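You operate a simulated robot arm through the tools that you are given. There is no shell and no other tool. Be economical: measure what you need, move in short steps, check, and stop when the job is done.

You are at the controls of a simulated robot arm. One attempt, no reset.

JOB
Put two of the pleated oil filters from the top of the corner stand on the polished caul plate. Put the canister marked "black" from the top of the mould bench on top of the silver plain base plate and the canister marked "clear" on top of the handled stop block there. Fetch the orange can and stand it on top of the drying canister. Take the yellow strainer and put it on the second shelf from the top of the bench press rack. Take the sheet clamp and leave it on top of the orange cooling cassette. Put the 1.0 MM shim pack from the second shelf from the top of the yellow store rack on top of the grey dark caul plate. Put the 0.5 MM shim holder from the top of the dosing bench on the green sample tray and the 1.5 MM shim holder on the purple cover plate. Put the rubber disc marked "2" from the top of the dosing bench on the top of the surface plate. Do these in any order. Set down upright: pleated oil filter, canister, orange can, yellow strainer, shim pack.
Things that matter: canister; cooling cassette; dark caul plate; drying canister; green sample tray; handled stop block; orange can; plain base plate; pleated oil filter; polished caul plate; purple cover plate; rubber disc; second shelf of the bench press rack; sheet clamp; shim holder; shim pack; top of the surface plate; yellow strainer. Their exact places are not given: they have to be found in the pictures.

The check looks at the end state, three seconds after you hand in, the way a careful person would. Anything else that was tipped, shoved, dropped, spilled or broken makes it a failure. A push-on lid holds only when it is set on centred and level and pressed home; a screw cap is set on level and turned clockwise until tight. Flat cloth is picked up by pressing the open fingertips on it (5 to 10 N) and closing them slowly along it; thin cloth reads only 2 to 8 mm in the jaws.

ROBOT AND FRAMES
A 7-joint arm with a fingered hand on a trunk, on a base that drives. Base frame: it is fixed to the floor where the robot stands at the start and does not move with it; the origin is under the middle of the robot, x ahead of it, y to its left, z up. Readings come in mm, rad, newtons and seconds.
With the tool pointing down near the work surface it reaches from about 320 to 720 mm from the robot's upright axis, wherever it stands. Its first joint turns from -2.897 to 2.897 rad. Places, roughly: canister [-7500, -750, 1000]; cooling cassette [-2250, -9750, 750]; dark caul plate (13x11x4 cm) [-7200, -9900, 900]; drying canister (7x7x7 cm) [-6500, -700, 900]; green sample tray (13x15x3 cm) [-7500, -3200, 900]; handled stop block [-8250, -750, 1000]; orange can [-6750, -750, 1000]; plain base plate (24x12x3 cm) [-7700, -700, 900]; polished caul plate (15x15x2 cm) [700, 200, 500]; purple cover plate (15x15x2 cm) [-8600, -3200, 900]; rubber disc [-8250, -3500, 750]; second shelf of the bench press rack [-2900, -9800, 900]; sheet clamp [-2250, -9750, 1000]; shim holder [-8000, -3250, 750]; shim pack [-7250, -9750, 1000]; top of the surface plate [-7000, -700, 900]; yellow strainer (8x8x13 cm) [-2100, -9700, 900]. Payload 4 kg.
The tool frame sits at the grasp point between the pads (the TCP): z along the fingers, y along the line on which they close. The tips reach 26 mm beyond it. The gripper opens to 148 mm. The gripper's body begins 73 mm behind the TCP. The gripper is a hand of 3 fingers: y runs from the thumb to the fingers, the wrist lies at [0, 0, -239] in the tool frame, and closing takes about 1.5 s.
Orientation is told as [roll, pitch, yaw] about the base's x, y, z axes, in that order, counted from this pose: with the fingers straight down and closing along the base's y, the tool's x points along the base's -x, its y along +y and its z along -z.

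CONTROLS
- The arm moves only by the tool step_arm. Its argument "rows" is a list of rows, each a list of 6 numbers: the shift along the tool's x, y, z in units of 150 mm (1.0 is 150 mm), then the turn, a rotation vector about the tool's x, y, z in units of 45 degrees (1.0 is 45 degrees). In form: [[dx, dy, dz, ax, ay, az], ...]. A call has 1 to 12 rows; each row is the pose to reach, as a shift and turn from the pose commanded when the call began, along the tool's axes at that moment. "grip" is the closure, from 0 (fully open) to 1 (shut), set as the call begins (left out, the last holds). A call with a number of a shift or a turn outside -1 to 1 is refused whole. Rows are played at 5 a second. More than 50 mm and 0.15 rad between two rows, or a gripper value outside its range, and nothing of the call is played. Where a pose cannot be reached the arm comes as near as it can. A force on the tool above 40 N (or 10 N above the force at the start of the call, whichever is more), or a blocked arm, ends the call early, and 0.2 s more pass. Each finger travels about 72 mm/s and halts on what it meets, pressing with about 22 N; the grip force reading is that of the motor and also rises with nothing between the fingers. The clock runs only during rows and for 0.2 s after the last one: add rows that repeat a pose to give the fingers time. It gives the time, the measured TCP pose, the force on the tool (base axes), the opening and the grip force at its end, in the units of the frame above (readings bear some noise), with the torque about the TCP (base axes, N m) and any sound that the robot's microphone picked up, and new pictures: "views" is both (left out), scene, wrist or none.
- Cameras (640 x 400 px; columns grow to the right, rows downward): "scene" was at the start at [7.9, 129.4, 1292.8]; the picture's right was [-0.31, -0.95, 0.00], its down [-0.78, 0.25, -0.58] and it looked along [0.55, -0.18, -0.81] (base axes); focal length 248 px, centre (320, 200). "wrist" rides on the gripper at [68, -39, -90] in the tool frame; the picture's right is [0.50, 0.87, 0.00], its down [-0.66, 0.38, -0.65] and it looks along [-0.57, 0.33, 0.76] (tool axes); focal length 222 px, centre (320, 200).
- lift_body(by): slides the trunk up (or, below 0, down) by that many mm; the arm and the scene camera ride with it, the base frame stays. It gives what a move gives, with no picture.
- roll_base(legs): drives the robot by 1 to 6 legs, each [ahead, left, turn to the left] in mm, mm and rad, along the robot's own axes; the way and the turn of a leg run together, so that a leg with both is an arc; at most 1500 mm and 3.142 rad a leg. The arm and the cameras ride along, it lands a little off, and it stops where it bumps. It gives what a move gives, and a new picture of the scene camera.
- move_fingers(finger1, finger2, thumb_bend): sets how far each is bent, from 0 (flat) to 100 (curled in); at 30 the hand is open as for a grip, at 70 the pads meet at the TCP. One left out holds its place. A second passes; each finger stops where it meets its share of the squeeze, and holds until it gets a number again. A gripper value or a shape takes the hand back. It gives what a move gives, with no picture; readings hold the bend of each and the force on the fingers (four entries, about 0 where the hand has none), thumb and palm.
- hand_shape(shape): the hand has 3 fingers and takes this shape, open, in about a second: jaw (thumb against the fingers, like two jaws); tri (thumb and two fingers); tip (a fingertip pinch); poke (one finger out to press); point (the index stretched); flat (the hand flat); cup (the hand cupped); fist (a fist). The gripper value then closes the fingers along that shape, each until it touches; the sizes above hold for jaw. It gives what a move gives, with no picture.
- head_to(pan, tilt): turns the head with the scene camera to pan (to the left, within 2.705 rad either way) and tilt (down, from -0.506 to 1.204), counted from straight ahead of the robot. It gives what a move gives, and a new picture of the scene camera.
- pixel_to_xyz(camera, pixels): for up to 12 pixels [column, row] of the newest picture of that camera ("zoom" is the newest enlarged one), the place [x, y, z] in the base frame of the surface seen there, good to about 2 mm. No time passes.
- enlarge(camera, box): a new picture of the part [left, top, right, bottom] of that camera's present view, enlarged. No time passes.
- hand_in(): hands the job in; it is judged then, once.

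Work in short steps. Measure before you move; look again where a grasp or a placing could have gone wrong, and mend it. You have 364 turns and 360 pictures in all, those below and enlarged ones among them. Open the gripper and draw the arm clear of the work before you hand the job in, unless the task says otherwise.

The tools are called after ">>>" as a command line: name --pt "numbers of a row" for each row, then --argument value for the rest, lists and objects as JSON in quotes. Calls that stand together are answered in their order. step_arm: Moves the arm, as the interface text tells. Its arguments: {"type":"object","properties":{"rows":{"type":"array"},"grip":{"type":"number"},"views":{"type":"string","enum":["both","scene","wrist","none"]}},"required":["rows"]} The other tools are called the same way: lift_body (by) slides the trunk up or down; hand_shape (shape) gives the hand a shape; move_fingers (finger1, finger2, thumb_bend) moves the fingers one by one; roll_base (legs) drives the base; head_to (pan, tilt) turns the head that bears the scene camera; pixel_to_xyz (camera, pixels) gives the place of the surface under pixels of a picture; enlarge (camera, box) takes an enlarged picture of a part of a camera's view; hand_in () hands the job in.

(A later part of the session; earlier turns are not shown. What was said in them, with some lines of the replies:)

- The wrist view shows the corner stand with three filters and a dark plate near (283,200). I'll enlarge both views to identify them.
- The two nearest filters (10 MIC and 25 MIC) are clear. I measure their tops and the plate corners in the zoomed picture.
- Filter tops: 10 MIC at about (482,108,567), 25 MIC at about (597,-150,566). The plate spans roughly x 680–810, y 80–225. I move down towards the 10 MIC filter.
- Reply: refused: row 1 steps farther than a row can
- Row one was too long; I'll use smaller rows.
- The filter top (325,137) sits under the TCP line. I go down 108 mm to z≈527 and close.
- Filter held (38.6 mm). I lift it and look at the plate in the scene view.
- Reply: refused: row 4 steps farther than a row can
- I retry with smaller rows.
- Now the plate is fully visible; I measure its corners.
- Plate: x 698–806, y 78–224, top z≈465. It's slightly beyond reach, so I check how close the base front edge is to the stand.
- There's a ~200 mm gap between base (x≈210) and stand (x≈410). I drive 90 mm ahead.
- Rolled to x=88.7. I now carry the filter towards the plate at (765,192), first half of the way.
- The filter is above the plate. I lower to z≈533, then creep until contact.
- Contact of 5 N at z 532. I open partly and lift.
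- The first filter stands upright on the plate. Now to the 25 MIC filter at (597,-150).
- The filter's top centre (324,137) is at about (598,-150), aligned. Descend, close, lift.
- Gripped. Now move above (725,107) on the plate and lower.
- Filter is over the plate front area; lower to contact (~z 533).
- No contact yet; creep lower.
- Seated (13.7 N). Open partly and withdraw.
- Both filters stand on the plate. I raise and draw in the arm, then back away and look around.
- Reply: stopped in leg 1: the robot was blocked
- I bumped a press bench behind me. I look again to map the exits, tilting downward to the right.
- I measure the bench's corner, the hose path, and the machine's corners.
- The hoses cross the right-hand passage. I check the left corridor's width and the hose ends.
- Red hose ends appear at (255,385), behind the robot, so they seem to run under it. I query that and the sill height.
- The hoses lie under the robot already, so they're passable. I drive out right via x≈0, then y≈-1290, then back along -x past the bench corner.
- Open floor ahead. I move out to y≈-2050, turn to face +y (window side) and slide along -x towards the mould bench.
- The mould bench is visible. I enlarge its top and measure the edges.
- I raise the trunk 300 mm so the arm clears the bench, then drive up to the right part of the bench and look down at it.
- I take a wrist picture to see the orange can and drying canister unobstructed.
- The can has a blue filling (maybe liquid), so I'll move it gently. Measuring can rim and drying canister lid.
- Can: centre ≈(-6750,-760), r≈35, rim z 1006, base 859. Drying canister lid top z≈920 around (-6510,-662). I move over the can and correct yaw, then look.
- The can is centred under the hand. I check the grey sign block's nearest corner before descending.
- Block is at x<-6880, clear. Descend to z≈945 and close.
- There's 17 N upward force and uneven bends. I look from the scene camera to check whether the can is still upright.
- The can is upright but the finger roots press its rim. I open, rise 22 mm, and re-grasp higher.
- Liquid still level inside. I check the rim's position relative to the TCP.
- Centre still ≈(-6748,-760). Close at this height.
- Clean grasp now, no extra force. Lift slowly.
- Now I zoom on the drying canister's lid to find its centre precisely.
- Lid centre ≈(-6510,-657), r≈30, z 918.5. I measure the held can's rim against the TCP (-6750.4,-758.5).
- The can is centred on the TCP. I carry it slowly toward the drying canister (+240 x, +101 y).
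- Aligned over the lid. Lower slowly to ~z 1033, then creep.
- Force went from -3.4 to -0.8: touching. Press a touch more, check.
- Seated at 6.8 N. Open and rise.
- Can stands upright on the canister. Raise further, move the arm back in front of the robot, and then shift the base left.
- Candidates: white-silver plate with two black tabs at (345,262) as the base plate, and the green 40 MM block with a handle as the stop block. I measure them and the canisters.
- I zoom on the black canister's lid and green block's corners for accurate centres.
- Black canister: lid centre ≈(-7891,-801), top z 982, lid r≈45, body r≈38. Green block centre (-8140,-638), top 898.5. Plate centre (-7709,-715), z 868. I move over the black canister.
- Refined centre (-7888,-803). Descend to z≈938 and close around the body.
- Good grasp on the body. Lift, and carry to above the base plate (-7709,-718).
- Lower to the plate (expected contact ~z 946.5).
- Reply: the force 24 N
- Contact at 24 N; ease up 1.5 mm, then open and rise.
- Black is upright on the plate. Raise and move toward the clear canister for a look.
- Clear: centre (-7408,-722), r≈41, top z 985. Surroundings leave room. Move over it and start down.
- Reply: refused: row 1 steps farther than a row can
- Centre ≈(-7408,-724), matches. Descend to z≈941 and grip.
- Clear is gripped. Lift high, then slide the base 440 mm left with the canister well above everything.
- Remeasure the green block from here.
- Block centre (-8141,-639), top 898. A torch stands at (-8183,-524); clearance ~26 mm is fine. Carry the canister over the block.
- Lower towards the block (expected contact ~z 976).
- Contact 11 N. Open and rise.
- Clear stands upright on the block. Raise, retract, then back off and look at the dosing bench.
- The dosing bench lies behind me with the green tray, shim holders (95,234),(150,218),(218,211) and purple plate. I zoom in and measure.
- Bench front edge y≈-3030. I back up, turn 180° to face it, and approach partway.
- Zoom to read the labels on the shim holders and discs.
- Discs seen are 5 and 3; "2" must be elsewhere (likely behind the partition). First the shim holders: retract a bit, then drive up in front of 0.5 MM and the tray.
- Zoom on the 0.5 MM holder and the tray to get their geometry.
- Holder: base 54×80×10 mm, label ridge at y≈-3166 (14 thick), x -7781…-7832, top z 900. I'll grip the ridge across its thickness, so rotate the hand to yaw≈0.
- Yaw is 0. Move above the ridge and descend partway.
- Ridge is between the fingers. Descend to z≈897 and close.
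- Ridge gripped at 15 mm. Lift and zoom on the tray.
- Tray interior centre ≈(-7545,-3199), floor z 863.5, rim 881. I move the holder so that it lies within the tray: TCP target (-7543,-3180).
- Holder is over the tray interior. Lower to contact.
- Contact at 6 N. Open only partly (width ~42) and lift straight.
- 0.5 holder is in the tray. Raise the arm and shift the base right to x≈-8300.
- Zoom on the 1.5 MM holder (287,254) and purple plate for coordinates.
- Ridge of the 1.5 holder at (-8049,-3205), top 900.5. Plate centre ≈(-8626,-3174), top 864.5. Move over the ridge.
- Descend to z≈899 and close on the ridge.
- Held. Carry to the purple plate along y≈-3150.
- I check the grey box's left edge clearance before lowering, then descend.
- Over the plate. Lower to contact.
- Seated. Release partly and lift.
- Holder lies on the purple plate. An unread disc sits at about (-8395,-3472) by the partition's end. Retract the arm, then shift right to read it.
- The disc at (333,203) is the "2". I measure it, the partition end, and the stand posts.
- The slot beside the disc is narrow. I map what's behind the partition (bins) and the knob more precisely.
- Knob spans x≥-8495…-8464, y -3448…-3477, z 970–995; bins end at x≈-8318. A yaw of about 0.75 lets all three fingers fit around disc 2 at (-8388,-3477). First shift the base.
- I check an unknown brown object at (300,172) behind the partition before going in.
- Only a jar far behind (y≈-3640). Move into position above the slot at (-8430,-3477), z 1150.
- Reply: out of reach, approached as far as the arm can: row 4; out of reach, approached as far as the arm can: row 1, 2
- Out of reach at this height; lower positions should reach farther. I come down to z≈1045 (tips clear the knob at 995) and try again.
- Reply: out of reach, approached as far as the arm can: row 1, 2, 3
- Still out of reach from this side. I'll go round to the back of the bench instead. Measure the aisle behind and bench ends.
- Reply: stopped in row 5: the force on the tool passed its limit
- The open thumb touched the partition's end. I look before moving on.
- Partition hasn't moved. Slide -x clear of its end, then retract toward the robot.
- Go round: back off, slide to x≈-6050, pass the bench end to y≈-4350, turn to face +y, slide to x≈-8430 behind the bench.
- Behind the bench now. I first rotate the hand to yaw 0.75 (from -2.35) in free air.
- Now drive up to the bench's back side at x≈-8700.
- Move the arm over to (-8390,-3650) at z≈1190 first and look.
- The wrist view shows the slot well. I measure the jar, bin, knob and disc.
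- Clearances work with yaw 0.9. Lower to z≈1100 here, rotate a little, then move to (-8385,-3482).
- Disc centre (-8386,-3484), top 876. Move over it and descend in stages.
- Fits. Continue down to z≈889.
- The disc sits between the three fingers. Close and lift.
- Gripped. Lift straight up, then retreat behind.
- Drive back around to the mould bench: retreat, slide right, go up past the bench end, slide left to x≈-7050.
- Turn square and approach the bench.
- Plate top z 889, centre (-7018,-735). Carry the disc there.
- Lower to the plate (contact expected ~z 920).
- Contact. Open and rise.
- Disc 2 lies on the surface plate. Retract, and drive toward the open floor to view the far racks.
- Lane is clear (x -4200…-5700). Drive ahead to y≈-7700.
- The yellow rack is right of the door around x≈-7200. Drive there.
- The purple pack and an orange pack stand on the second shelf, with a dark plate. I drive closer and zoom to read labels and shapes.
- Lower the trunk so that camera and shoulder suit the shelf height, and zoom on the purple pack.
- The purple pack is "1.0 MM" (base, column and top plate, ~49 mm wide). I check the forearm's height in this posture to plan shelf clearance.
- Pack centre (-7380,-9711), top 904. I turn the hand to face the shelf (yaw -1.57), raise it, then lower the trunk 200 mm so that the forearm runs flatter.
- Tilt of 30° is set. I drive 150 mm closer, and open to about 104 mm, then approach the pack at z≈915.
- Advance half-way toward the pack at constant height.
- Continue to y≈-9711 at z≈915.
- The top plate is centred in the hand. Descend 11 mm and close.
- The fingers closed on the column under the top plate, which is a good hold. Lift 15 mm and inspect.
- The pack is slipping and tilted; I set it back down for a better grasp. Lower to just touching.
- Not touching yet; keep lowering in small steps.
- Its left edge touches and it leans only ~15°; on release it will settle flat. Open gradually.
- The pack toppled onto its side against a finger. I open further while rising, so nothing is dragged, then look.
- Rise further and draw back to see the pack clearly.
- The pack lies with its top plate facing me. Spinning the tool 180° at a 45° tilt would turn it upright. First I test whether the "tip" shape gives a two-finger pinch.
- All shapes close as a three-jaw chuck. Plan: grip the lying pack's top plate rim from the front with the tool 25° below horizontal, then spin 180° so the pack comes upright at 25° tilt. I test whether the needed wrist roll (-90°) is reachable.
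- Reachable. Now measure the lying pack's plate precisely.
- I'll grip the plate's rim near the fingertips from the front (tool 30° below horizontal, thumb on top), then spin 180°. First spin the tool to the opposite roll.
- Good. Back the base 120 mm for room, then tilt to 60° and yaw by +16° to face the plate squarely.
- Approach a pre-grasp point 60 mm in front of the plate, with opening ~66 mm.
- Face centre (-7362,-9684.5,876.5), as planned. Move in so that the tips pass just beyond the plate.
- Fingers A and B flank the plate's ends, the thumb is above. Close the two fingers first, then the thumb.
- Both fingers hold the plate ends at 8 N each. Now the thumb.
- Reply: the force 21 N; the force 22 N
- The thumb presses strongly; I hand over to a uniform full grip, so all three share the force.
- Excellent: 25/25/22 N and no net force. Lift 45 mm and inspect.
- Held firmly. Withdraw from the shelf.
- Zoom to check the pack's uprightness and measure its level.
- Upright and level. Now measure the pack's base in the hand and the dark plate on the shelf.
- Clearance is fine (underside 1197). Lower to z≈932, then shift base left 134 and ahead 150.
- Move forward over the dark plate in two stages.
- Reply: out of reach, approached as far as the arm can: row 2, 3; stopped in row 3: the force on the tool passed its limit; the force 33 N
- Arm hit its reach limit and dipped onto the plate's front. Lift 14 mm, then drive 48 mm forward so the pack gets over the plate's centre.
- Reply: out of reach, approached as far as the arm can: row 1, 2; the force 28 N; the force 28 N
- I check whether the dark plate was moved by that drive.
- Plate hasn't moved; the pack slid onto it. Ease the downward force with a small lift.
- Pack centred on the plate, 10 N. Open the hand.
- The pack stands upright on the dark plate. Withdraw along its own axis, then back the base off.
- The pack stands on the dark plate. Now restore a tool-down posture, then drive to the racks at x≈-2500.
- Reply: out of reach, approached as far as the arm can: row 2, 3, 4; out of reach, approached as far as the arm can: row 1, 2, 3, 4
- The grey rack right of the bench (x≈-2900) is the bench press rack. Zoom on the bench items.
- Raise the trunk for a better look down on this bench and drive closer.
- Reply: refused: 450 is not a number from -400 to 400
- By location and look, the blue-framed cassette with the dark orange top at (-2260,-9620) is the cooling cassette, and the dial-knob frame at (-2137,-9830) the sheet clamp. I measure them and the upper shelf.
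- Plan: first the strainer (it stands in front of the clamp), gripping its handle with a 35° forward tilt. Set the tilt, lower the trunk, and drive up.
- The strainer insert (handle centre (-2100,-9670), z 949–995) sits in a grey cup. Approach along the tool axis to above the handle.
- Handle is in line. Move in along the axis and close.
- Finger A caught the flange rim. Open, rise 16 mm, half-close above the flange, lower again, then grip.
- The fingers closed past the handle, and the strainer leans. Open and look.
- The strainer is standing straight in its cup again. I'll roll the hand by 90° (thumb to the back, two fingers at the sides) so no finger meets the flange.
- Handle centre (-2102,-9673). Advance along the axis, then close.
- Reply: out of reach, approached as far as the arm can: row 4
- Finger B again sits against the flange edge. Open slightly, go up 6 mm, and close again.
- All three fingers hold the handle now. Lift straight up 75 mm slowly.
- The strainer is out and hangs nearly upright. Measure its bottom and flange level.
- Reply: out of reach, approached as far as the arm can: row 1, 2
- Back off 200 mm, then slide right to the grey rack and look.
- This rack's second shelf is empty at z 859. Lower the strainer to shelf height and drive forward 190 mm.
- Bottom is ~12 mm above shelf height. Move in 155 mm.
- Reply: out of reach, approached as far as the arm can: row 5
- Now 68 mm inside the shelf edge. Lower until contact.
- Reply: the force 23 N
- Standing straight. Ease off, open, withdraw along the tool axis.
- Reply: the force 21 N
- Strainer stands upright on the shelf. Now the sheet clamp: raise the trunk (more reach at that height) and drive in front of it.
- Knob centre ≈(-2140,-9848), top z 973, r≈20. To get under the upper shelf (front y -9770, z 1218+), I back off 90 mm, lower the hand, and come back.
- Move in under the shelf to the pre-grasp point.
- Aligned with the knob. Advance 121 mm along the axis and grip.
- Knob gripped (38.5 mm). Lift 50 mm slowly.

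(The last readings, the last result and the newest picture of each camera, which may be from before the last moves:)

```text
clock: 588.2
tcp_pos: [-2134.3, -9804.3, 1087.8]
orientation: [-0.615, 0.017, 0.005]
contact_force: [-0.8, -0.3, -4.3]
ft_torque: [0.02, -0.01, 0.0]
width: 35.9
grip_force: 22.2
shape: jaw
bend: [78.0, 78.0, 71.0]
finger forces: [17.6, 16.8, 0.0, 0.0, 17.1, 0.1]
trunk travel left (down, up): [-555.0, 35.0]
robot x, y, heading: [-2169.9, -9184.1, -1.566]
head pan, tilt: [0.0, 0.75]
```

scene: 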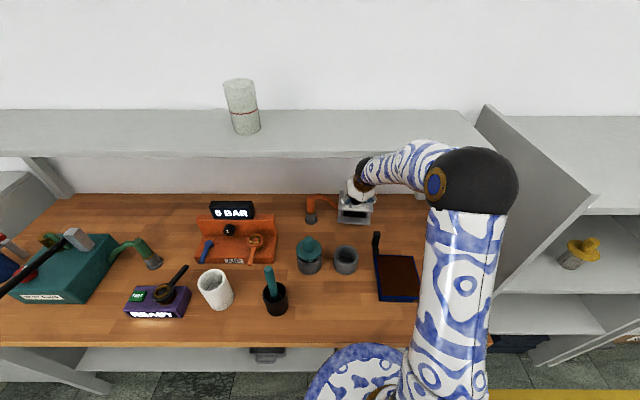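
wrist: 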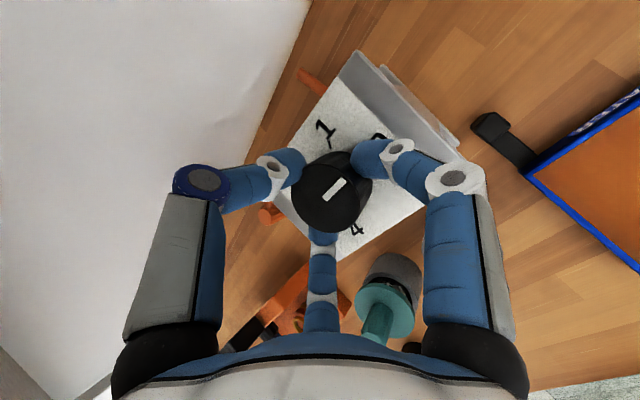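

Bottom ~968, above the cassette's handle (924). Carry toward the cassette centre (-2264,-9612).

>>> step_arm --pt "0.1 0.2 -0.14 0 0 0" --pt "0.2 0.4 -0.28 0 0 0" --pt "0.35 0.57 -0.4 0 0 0" --pt "0.5 0.75 -0.5 0 0 0" --pt "0.66 0.92 -0.58 0 0 0" --views "none"

>>> step_arm --pt "0.1 0.13 -0.05 0 0 0" --pt "0.205 0.25 0.0 0 0 0" --pt "0.205 0.27 0.043 0 0 0" --views "both"

>>> enlarge --camera "scene" --box '[340, 190, 470, 310]'

```text
clock: 589.4
tcp_pos: [-2235.3, -9641.9, 1080.2]
orientation: [-0.62, 0.012, 0.006]
contact_force: [-0.4, -0.7, -4.6]
ft_torque: [0.01, -0.02, 0.01]
width: 34.7
grip_force: 21.9
shape: jaw
bend: [78.0, 78.0, 71.0]
finger forces: [16.9, 18.8, 0.1, 0.0, 15.9, 0.1]
trunk travel left (down, up): [-555.0, 35.0]
robot x, y, heading: [-2167.6, -9183.1, -1.57]
head pan, tilt: [0.0, 0.75]
```

```text
clock: 590.2
tcp_pos: [-2263.9, -9613.6, 1053.7]
orientation: [-0.618, 0.016, 0.005]
contact_force: [-0.6, 0.5, -4.4]
ft_torque: [0.09, -0.01, 0.01]
width: 34.6
grip_force: 21.9
shape: jaw
bend: [78.0, 78.0, 71.0]
finger forces: [17.2, 18.7, 0.0, 0.0, 15.6, 0.0]
trunk travel left (down, up): [-555.0, 35.0]
robot x, y, heading: [-2167.7, -9180.4, -1.563]
head pan, tilt: [0.0, 0.75]
```

scene: 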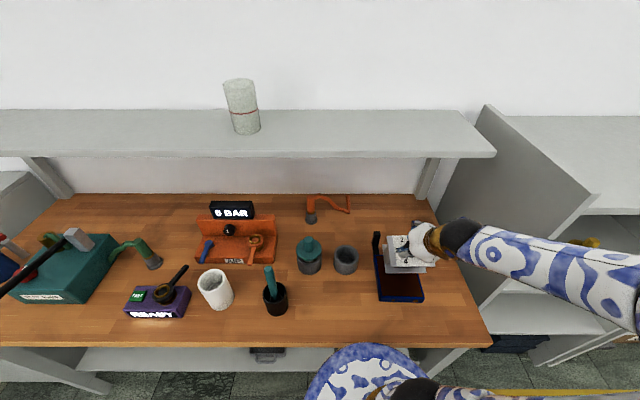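
wrist: 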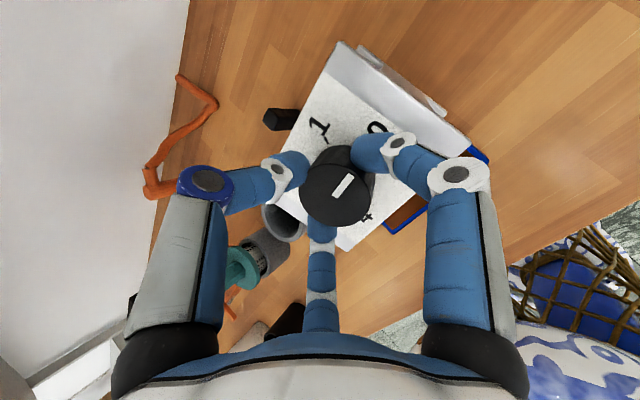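

```text
3.33 times, centred on (405, 250) of scene
```

zoom: 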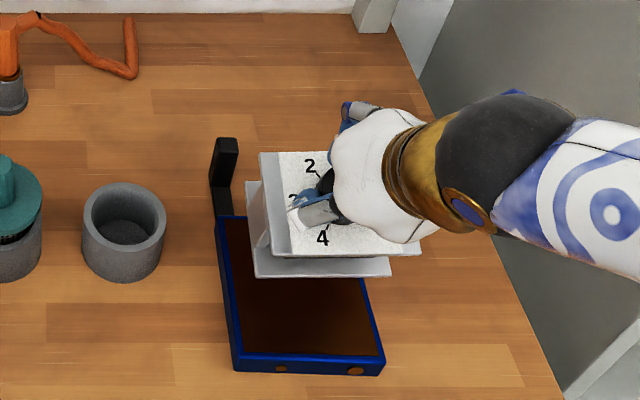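

>>> pixel_to_xyz --camera "zoom" --pixels '[[262, 270], [388, 272], [252, 195], [270, 165], [290, 245], [410, 250], [240, 355], [380, 370], [225, 225], [222, 150]]'

```text
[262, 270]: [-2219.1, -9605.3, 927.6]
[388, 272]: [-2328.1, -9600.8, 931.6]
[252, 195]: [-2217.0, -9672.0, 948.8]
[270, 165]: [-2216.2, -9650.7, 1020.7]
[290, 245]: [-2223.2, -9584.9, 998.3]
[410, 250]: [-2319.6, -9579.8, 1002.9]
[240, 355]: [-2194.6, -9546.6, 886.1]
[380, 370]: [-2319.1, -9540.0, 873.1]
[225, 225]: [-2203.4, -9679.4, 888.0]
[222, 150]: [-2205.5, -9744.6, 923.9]
```

The clamp has pitched ~15° forward in the grip. I untilt the tool by 15° to level it, and shift slightly +x/+y.

>>> step_arm --pt "-0.02 0.05 -0.03 -0.12 0 0" --pt "-0.04 0.1 -0.06 -0.24 0 0" --pt "-0.05 0.12 -0.08 -0.333 0 0" --views "wrist"

>>> enlarge --camera "scene" --box '[340, 190, 470, 310]'

```text
clock: 591.0
tcp_pos: [-2257.0, -9591.5, 1051.4]
orientation: [-0.353, 0.014, 0.004]
contact_force: [-0.2, 0.1, -4.2]
ft_torque: [0.0, -0.05, -0.03]
width: 34.5
grip_force: 22.0
shape: jaw
bend: [78.0, 78.0, 71.0]
finger forces: [16.8, 18.1, 0.1, 0.1, 15.6, 0.0]
trunk travel left (down, up): [-555.0, 35.0]
robot x, y, heading: [-2170.4, -9183.3, -1.567]
head pan, tilt: [0.0, 0.75]
```

wrist: 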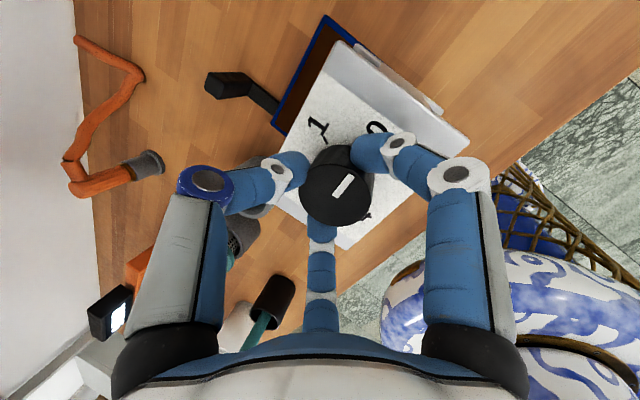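

```text
3.33 times, centred on (405, 250) of scene
```

zoom: 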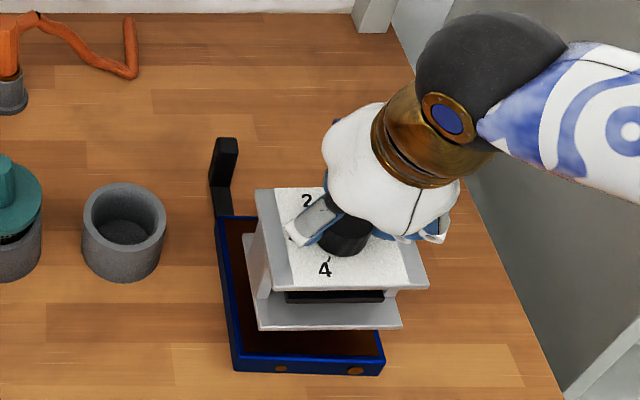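

>>> pixel_to_xyz --camera "zoom" --pixels '[[262, 322], [398, 322], [250, 245], [265, 195], [285, 280], [420, 280], [285, 200]]'

```text
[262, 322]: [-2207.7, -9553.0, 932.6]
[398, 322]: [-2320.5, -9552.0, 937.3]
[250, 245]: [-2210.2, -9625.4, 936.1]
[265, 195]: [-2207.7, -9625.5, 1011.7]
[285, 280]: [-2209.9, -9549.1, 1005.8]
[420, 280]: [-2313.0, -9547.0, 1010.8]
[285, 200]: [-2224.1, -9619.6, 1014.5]
```

Level now: base bottom ≈933, lying within the cassette's outline. Lower onto the cassette (45 mm) with a 12 mm shift back.

>>> step_arm --pt "0 0.01 0.1 0 0 0" --pt "0 0.02 0.2 0 0 0" --pt "0 0.023 0.27 0 0 0" --pt "0 0.023 0.29 0 0 0" --pt "0 0.023 0.3 0 0 0" --views "none"

```text
clock: 592.2
tcp_pos: [-2259.2, -9605.9, 1008.2]
orientation: [-0.357, 0.016, 0.005]
contact_force: [-1.6, -1.7, 2.1]
ft_torque: [0.1, -0.17, -0.02]
width: 35.2
grip_force: 21.7
shape: jaw
bend: [78.0, 78.0, 71.0]
finger forces: [17.2, 20.7, 0.0, 0.1, 19.2, 0.0]
trunk travel left (down, up): [-555.0, 35.0]
robot x, y, heading: [-2166.8, -9188.0, -1.566]
head pan, tilt: [0.0, 0.75]
```

Touching (force went from -4 to +2). Press a little more to level it, then check.

>>> step_arm --pt "0 0.003 0.012 0 0 0" --pt "0 0.006 0.022 0 0 0" --views "none"

>>> enlarge --camera "scene" --box '[340, 190, 470, 310]'

```text
clock: 592.8
tcp_pos: [-2259.0, -9604.2, 1007.5]
orientation: [-0.359, 0.016, 0.005]
contact_force: [-1.8, 1.2, 21.7]
ft_torque: [0.11, -0.12, 0.0]
width: 35.8
grip_force: 21.5
shape: jaw
bend: [79.0, 79.0, 71.0]
finger forces: [18.8, 22.4, 0.0, 0.0, 19.5, 0.0]
trunk travel left (down, up): [-555.0, 35.0]
robot x, y, heading: [-2164.5, -9186.7, -1.573]
head pan, tilt: [0.0, 0.75]
```

```text
3.33 times, centred on (405, 250) of scene
```

zoom: 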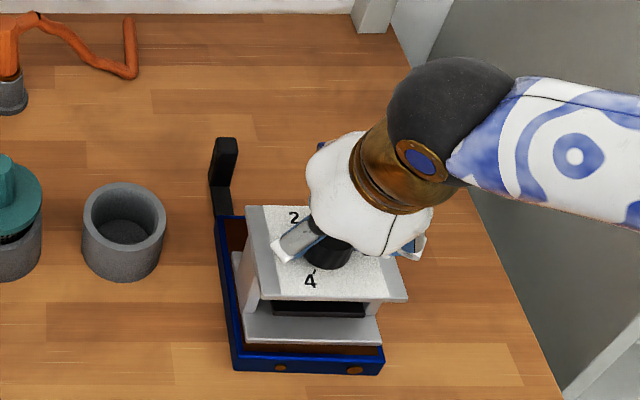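

The clamp sits squarely on the cassette. Open and withdraw along the tool axis.

>>> step_arm --pt "0 -0.003 -0.012 0 0 0" --pt "0 -0.003 -0.012 0 0 0" --pt "0 -0.003 -0.012 0 0 0" --pt "0 -0.003 -0.012 0 0 0" --pt "0 0 -0.1 0 0 0" --pt "0 0 -0.3 0 0 0" --pt "0 0 -0.55 0 0 0" --pt "0 0 -0.8 0 0 0" --grip 0.5 --views "both"

>>> enlarge --camera "scene" --box '[330, 190, 460, 310]'

```text
clock: 594.6
tcp_pos: [-2259.0, -9563.6, 1117.5]
orientation: [-0.356, 0.017, 0.005]
contact_force: [0.3, 0.2, -0.4]
ft_torque: [0.01, 0.02, 0.01]
width: 73.6
grip_force: 0.1
shape: jaw
bend: [36.0, 36.0, 70.0]
finger forces: [0.1, 0.0, 0.0, 0.0, 0.0, 0.0]
trunk travel left (down, up): [-555.0, 35.0]
robot x, y, heading: [-2168.0, -9184.9, -1.569]
head pan, tilt: [0.0, 0.75]
```

scene: 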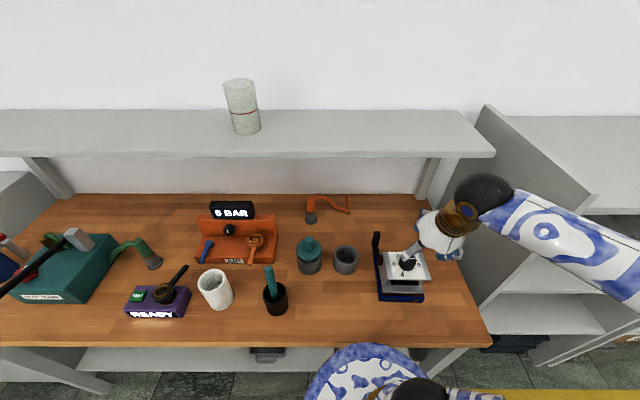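
wrist: 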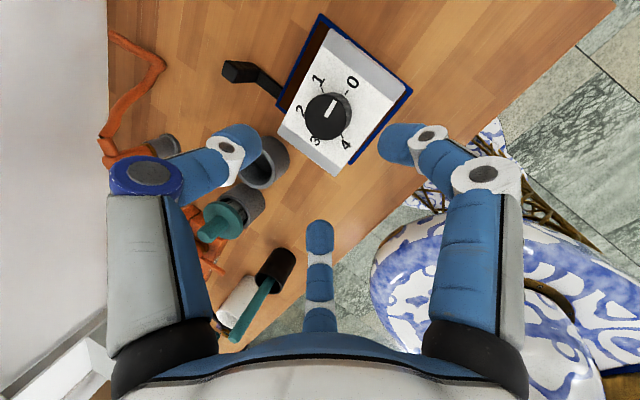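

```text
3.33 times, centred on (395, 250) of scene
```

zoom: 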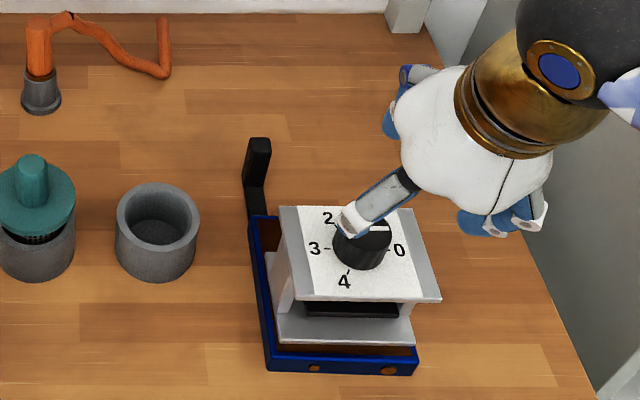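

The clamp rests on the cassette. Before finishing I retreat and check the neighbouring rack for any competing cassette or clamp.

>>> step_arm --pt "0 0 -0.25 0 0 0" --pt "0 0.1 -0.5 0 0 0" --pt "0 0.2 -0.75 0 0 0" --grip 0 --views "none"

>>> roll_base --legs '[[-500, 0, 0], [0, -900, 0]]'

>>> head_to --pan -0.1 --tilt 0.45

>>> enlarge --camera "scene" --box '[300, 130, 540, 330]'

```text
clock: 595.4
tcp_pos: [-2258.1, -9495.7, 1215.2]
orientation: [-0.357, 0.016, 0.005]
contact_force: [-0.6, 0.4, 0.3]
ft_torque: [-0.02, -0.03, -0.02]
width: 147.8
grip_force: 0.2
shape: jaw
bend: [30.0, 30.0, 30.0]
finger forces: [0.0, 0.1, 0.0, 0.1, 0.1, 0.1]
trunk travel left (down, up): [-555.0, 35.0]
robot x, y, heading: [-2166.4, -9184.7, -1.575]
head pan, tilt: [0.0, 0.75]
```

```text
clock: 602.7
tcp_pos: [-3171.5, -8980.8, 1213.4]
orientation: [-0.356, 0.016, -0.011]
contact_force: [0.2, 0.0, -0.3]
ft_torque: [0.04, 0.01, -0.03]
width: 148.2
grip_force: 0.0
shape: jaw
bend: [30.0, 30.0, 30.0]
finger forces: [0.0, 0.0, 0.0, 0.0, 0.0, 0.0]
trunk travel left (down, up): [-555.0, 35.0]
robot x, y, heading: [-3076.3, -8672.9, -1.584]
head pan, tilt: [0.0, 0.75]
```

scene: 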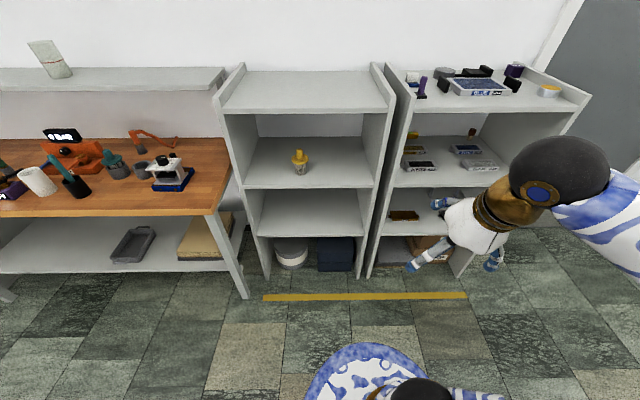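

```text
clock: 603.5
tcp_pos: [-3171.7, -8981.0, 1212.9]
orientation: [-0.355, 0.016, -0.012]
contact_force: [-0.4, -0.5, -0.6]
ft_torque: [-0.01, -0.01, -0.02]
width: 147.8
grip_force: 0.1
shape: jaw
bend: [30.0, 30.0, 30.0]
finger forces: [0.0, 0.1, 0.0, 0.1, 0.0, 0.0]
trunk travel left (down, up): [-555.0, 35.0]
robot x, y, heading: [-3075.2, -8674.2, -1.581]
head pan, tilt: [-0.099, 0.45]
```

scene: 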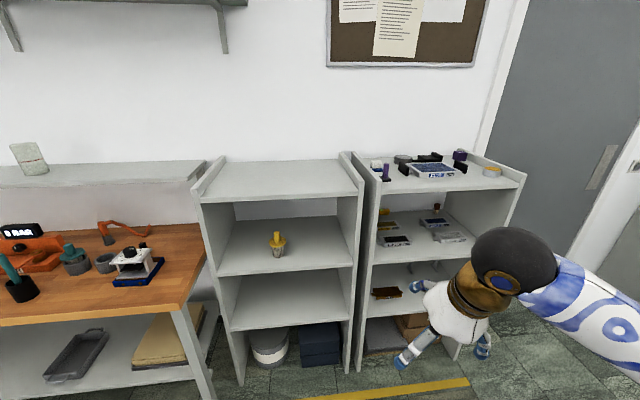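

```text
2.00 times, centred on (420, 230) of scene
```

zoom: 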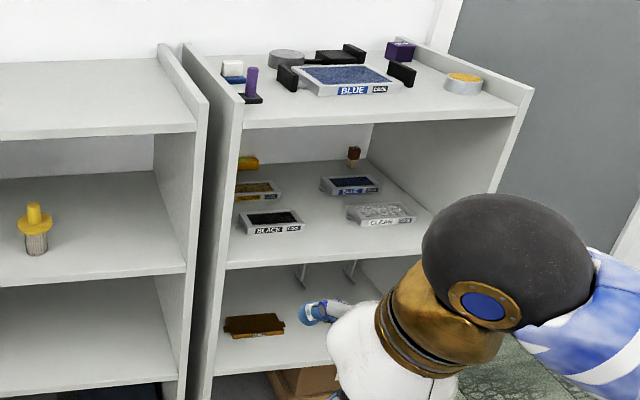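

The other rack holds only trays and a wooden tray; nothing competes. All items are placed, gripper open, arm clear — handing in.

>>> hand_in

```text
The job is handed in.
```

I handed the job in with every item placed as asked; the last views of each showed it in position, and the pieces that had to be upright were standing.

Some things the check might question:

- **Sheet clamp and cooling cassette:** nothing I saw was labelled with either name. I chose the frame with the dial knob as the clamp and the blue-framed box with a dark orange top as the cassette, going by their location and look. The other candidates I looked at did not fit.
- **1.0 MM shim pack:** it toppled on its shelf during my first grasp. I set it upright again and stood it on the dark caul plate, which had not moved.
- **Yellow strainer:** I took only the strainer itself; it had been sitting in a separate grey cup, which stays on the bench.
- **Contacts along the way:** the base bumped the press bench behind the starting position. A finger touched the partition on the dosing bench, which had not moved when I measured it again.
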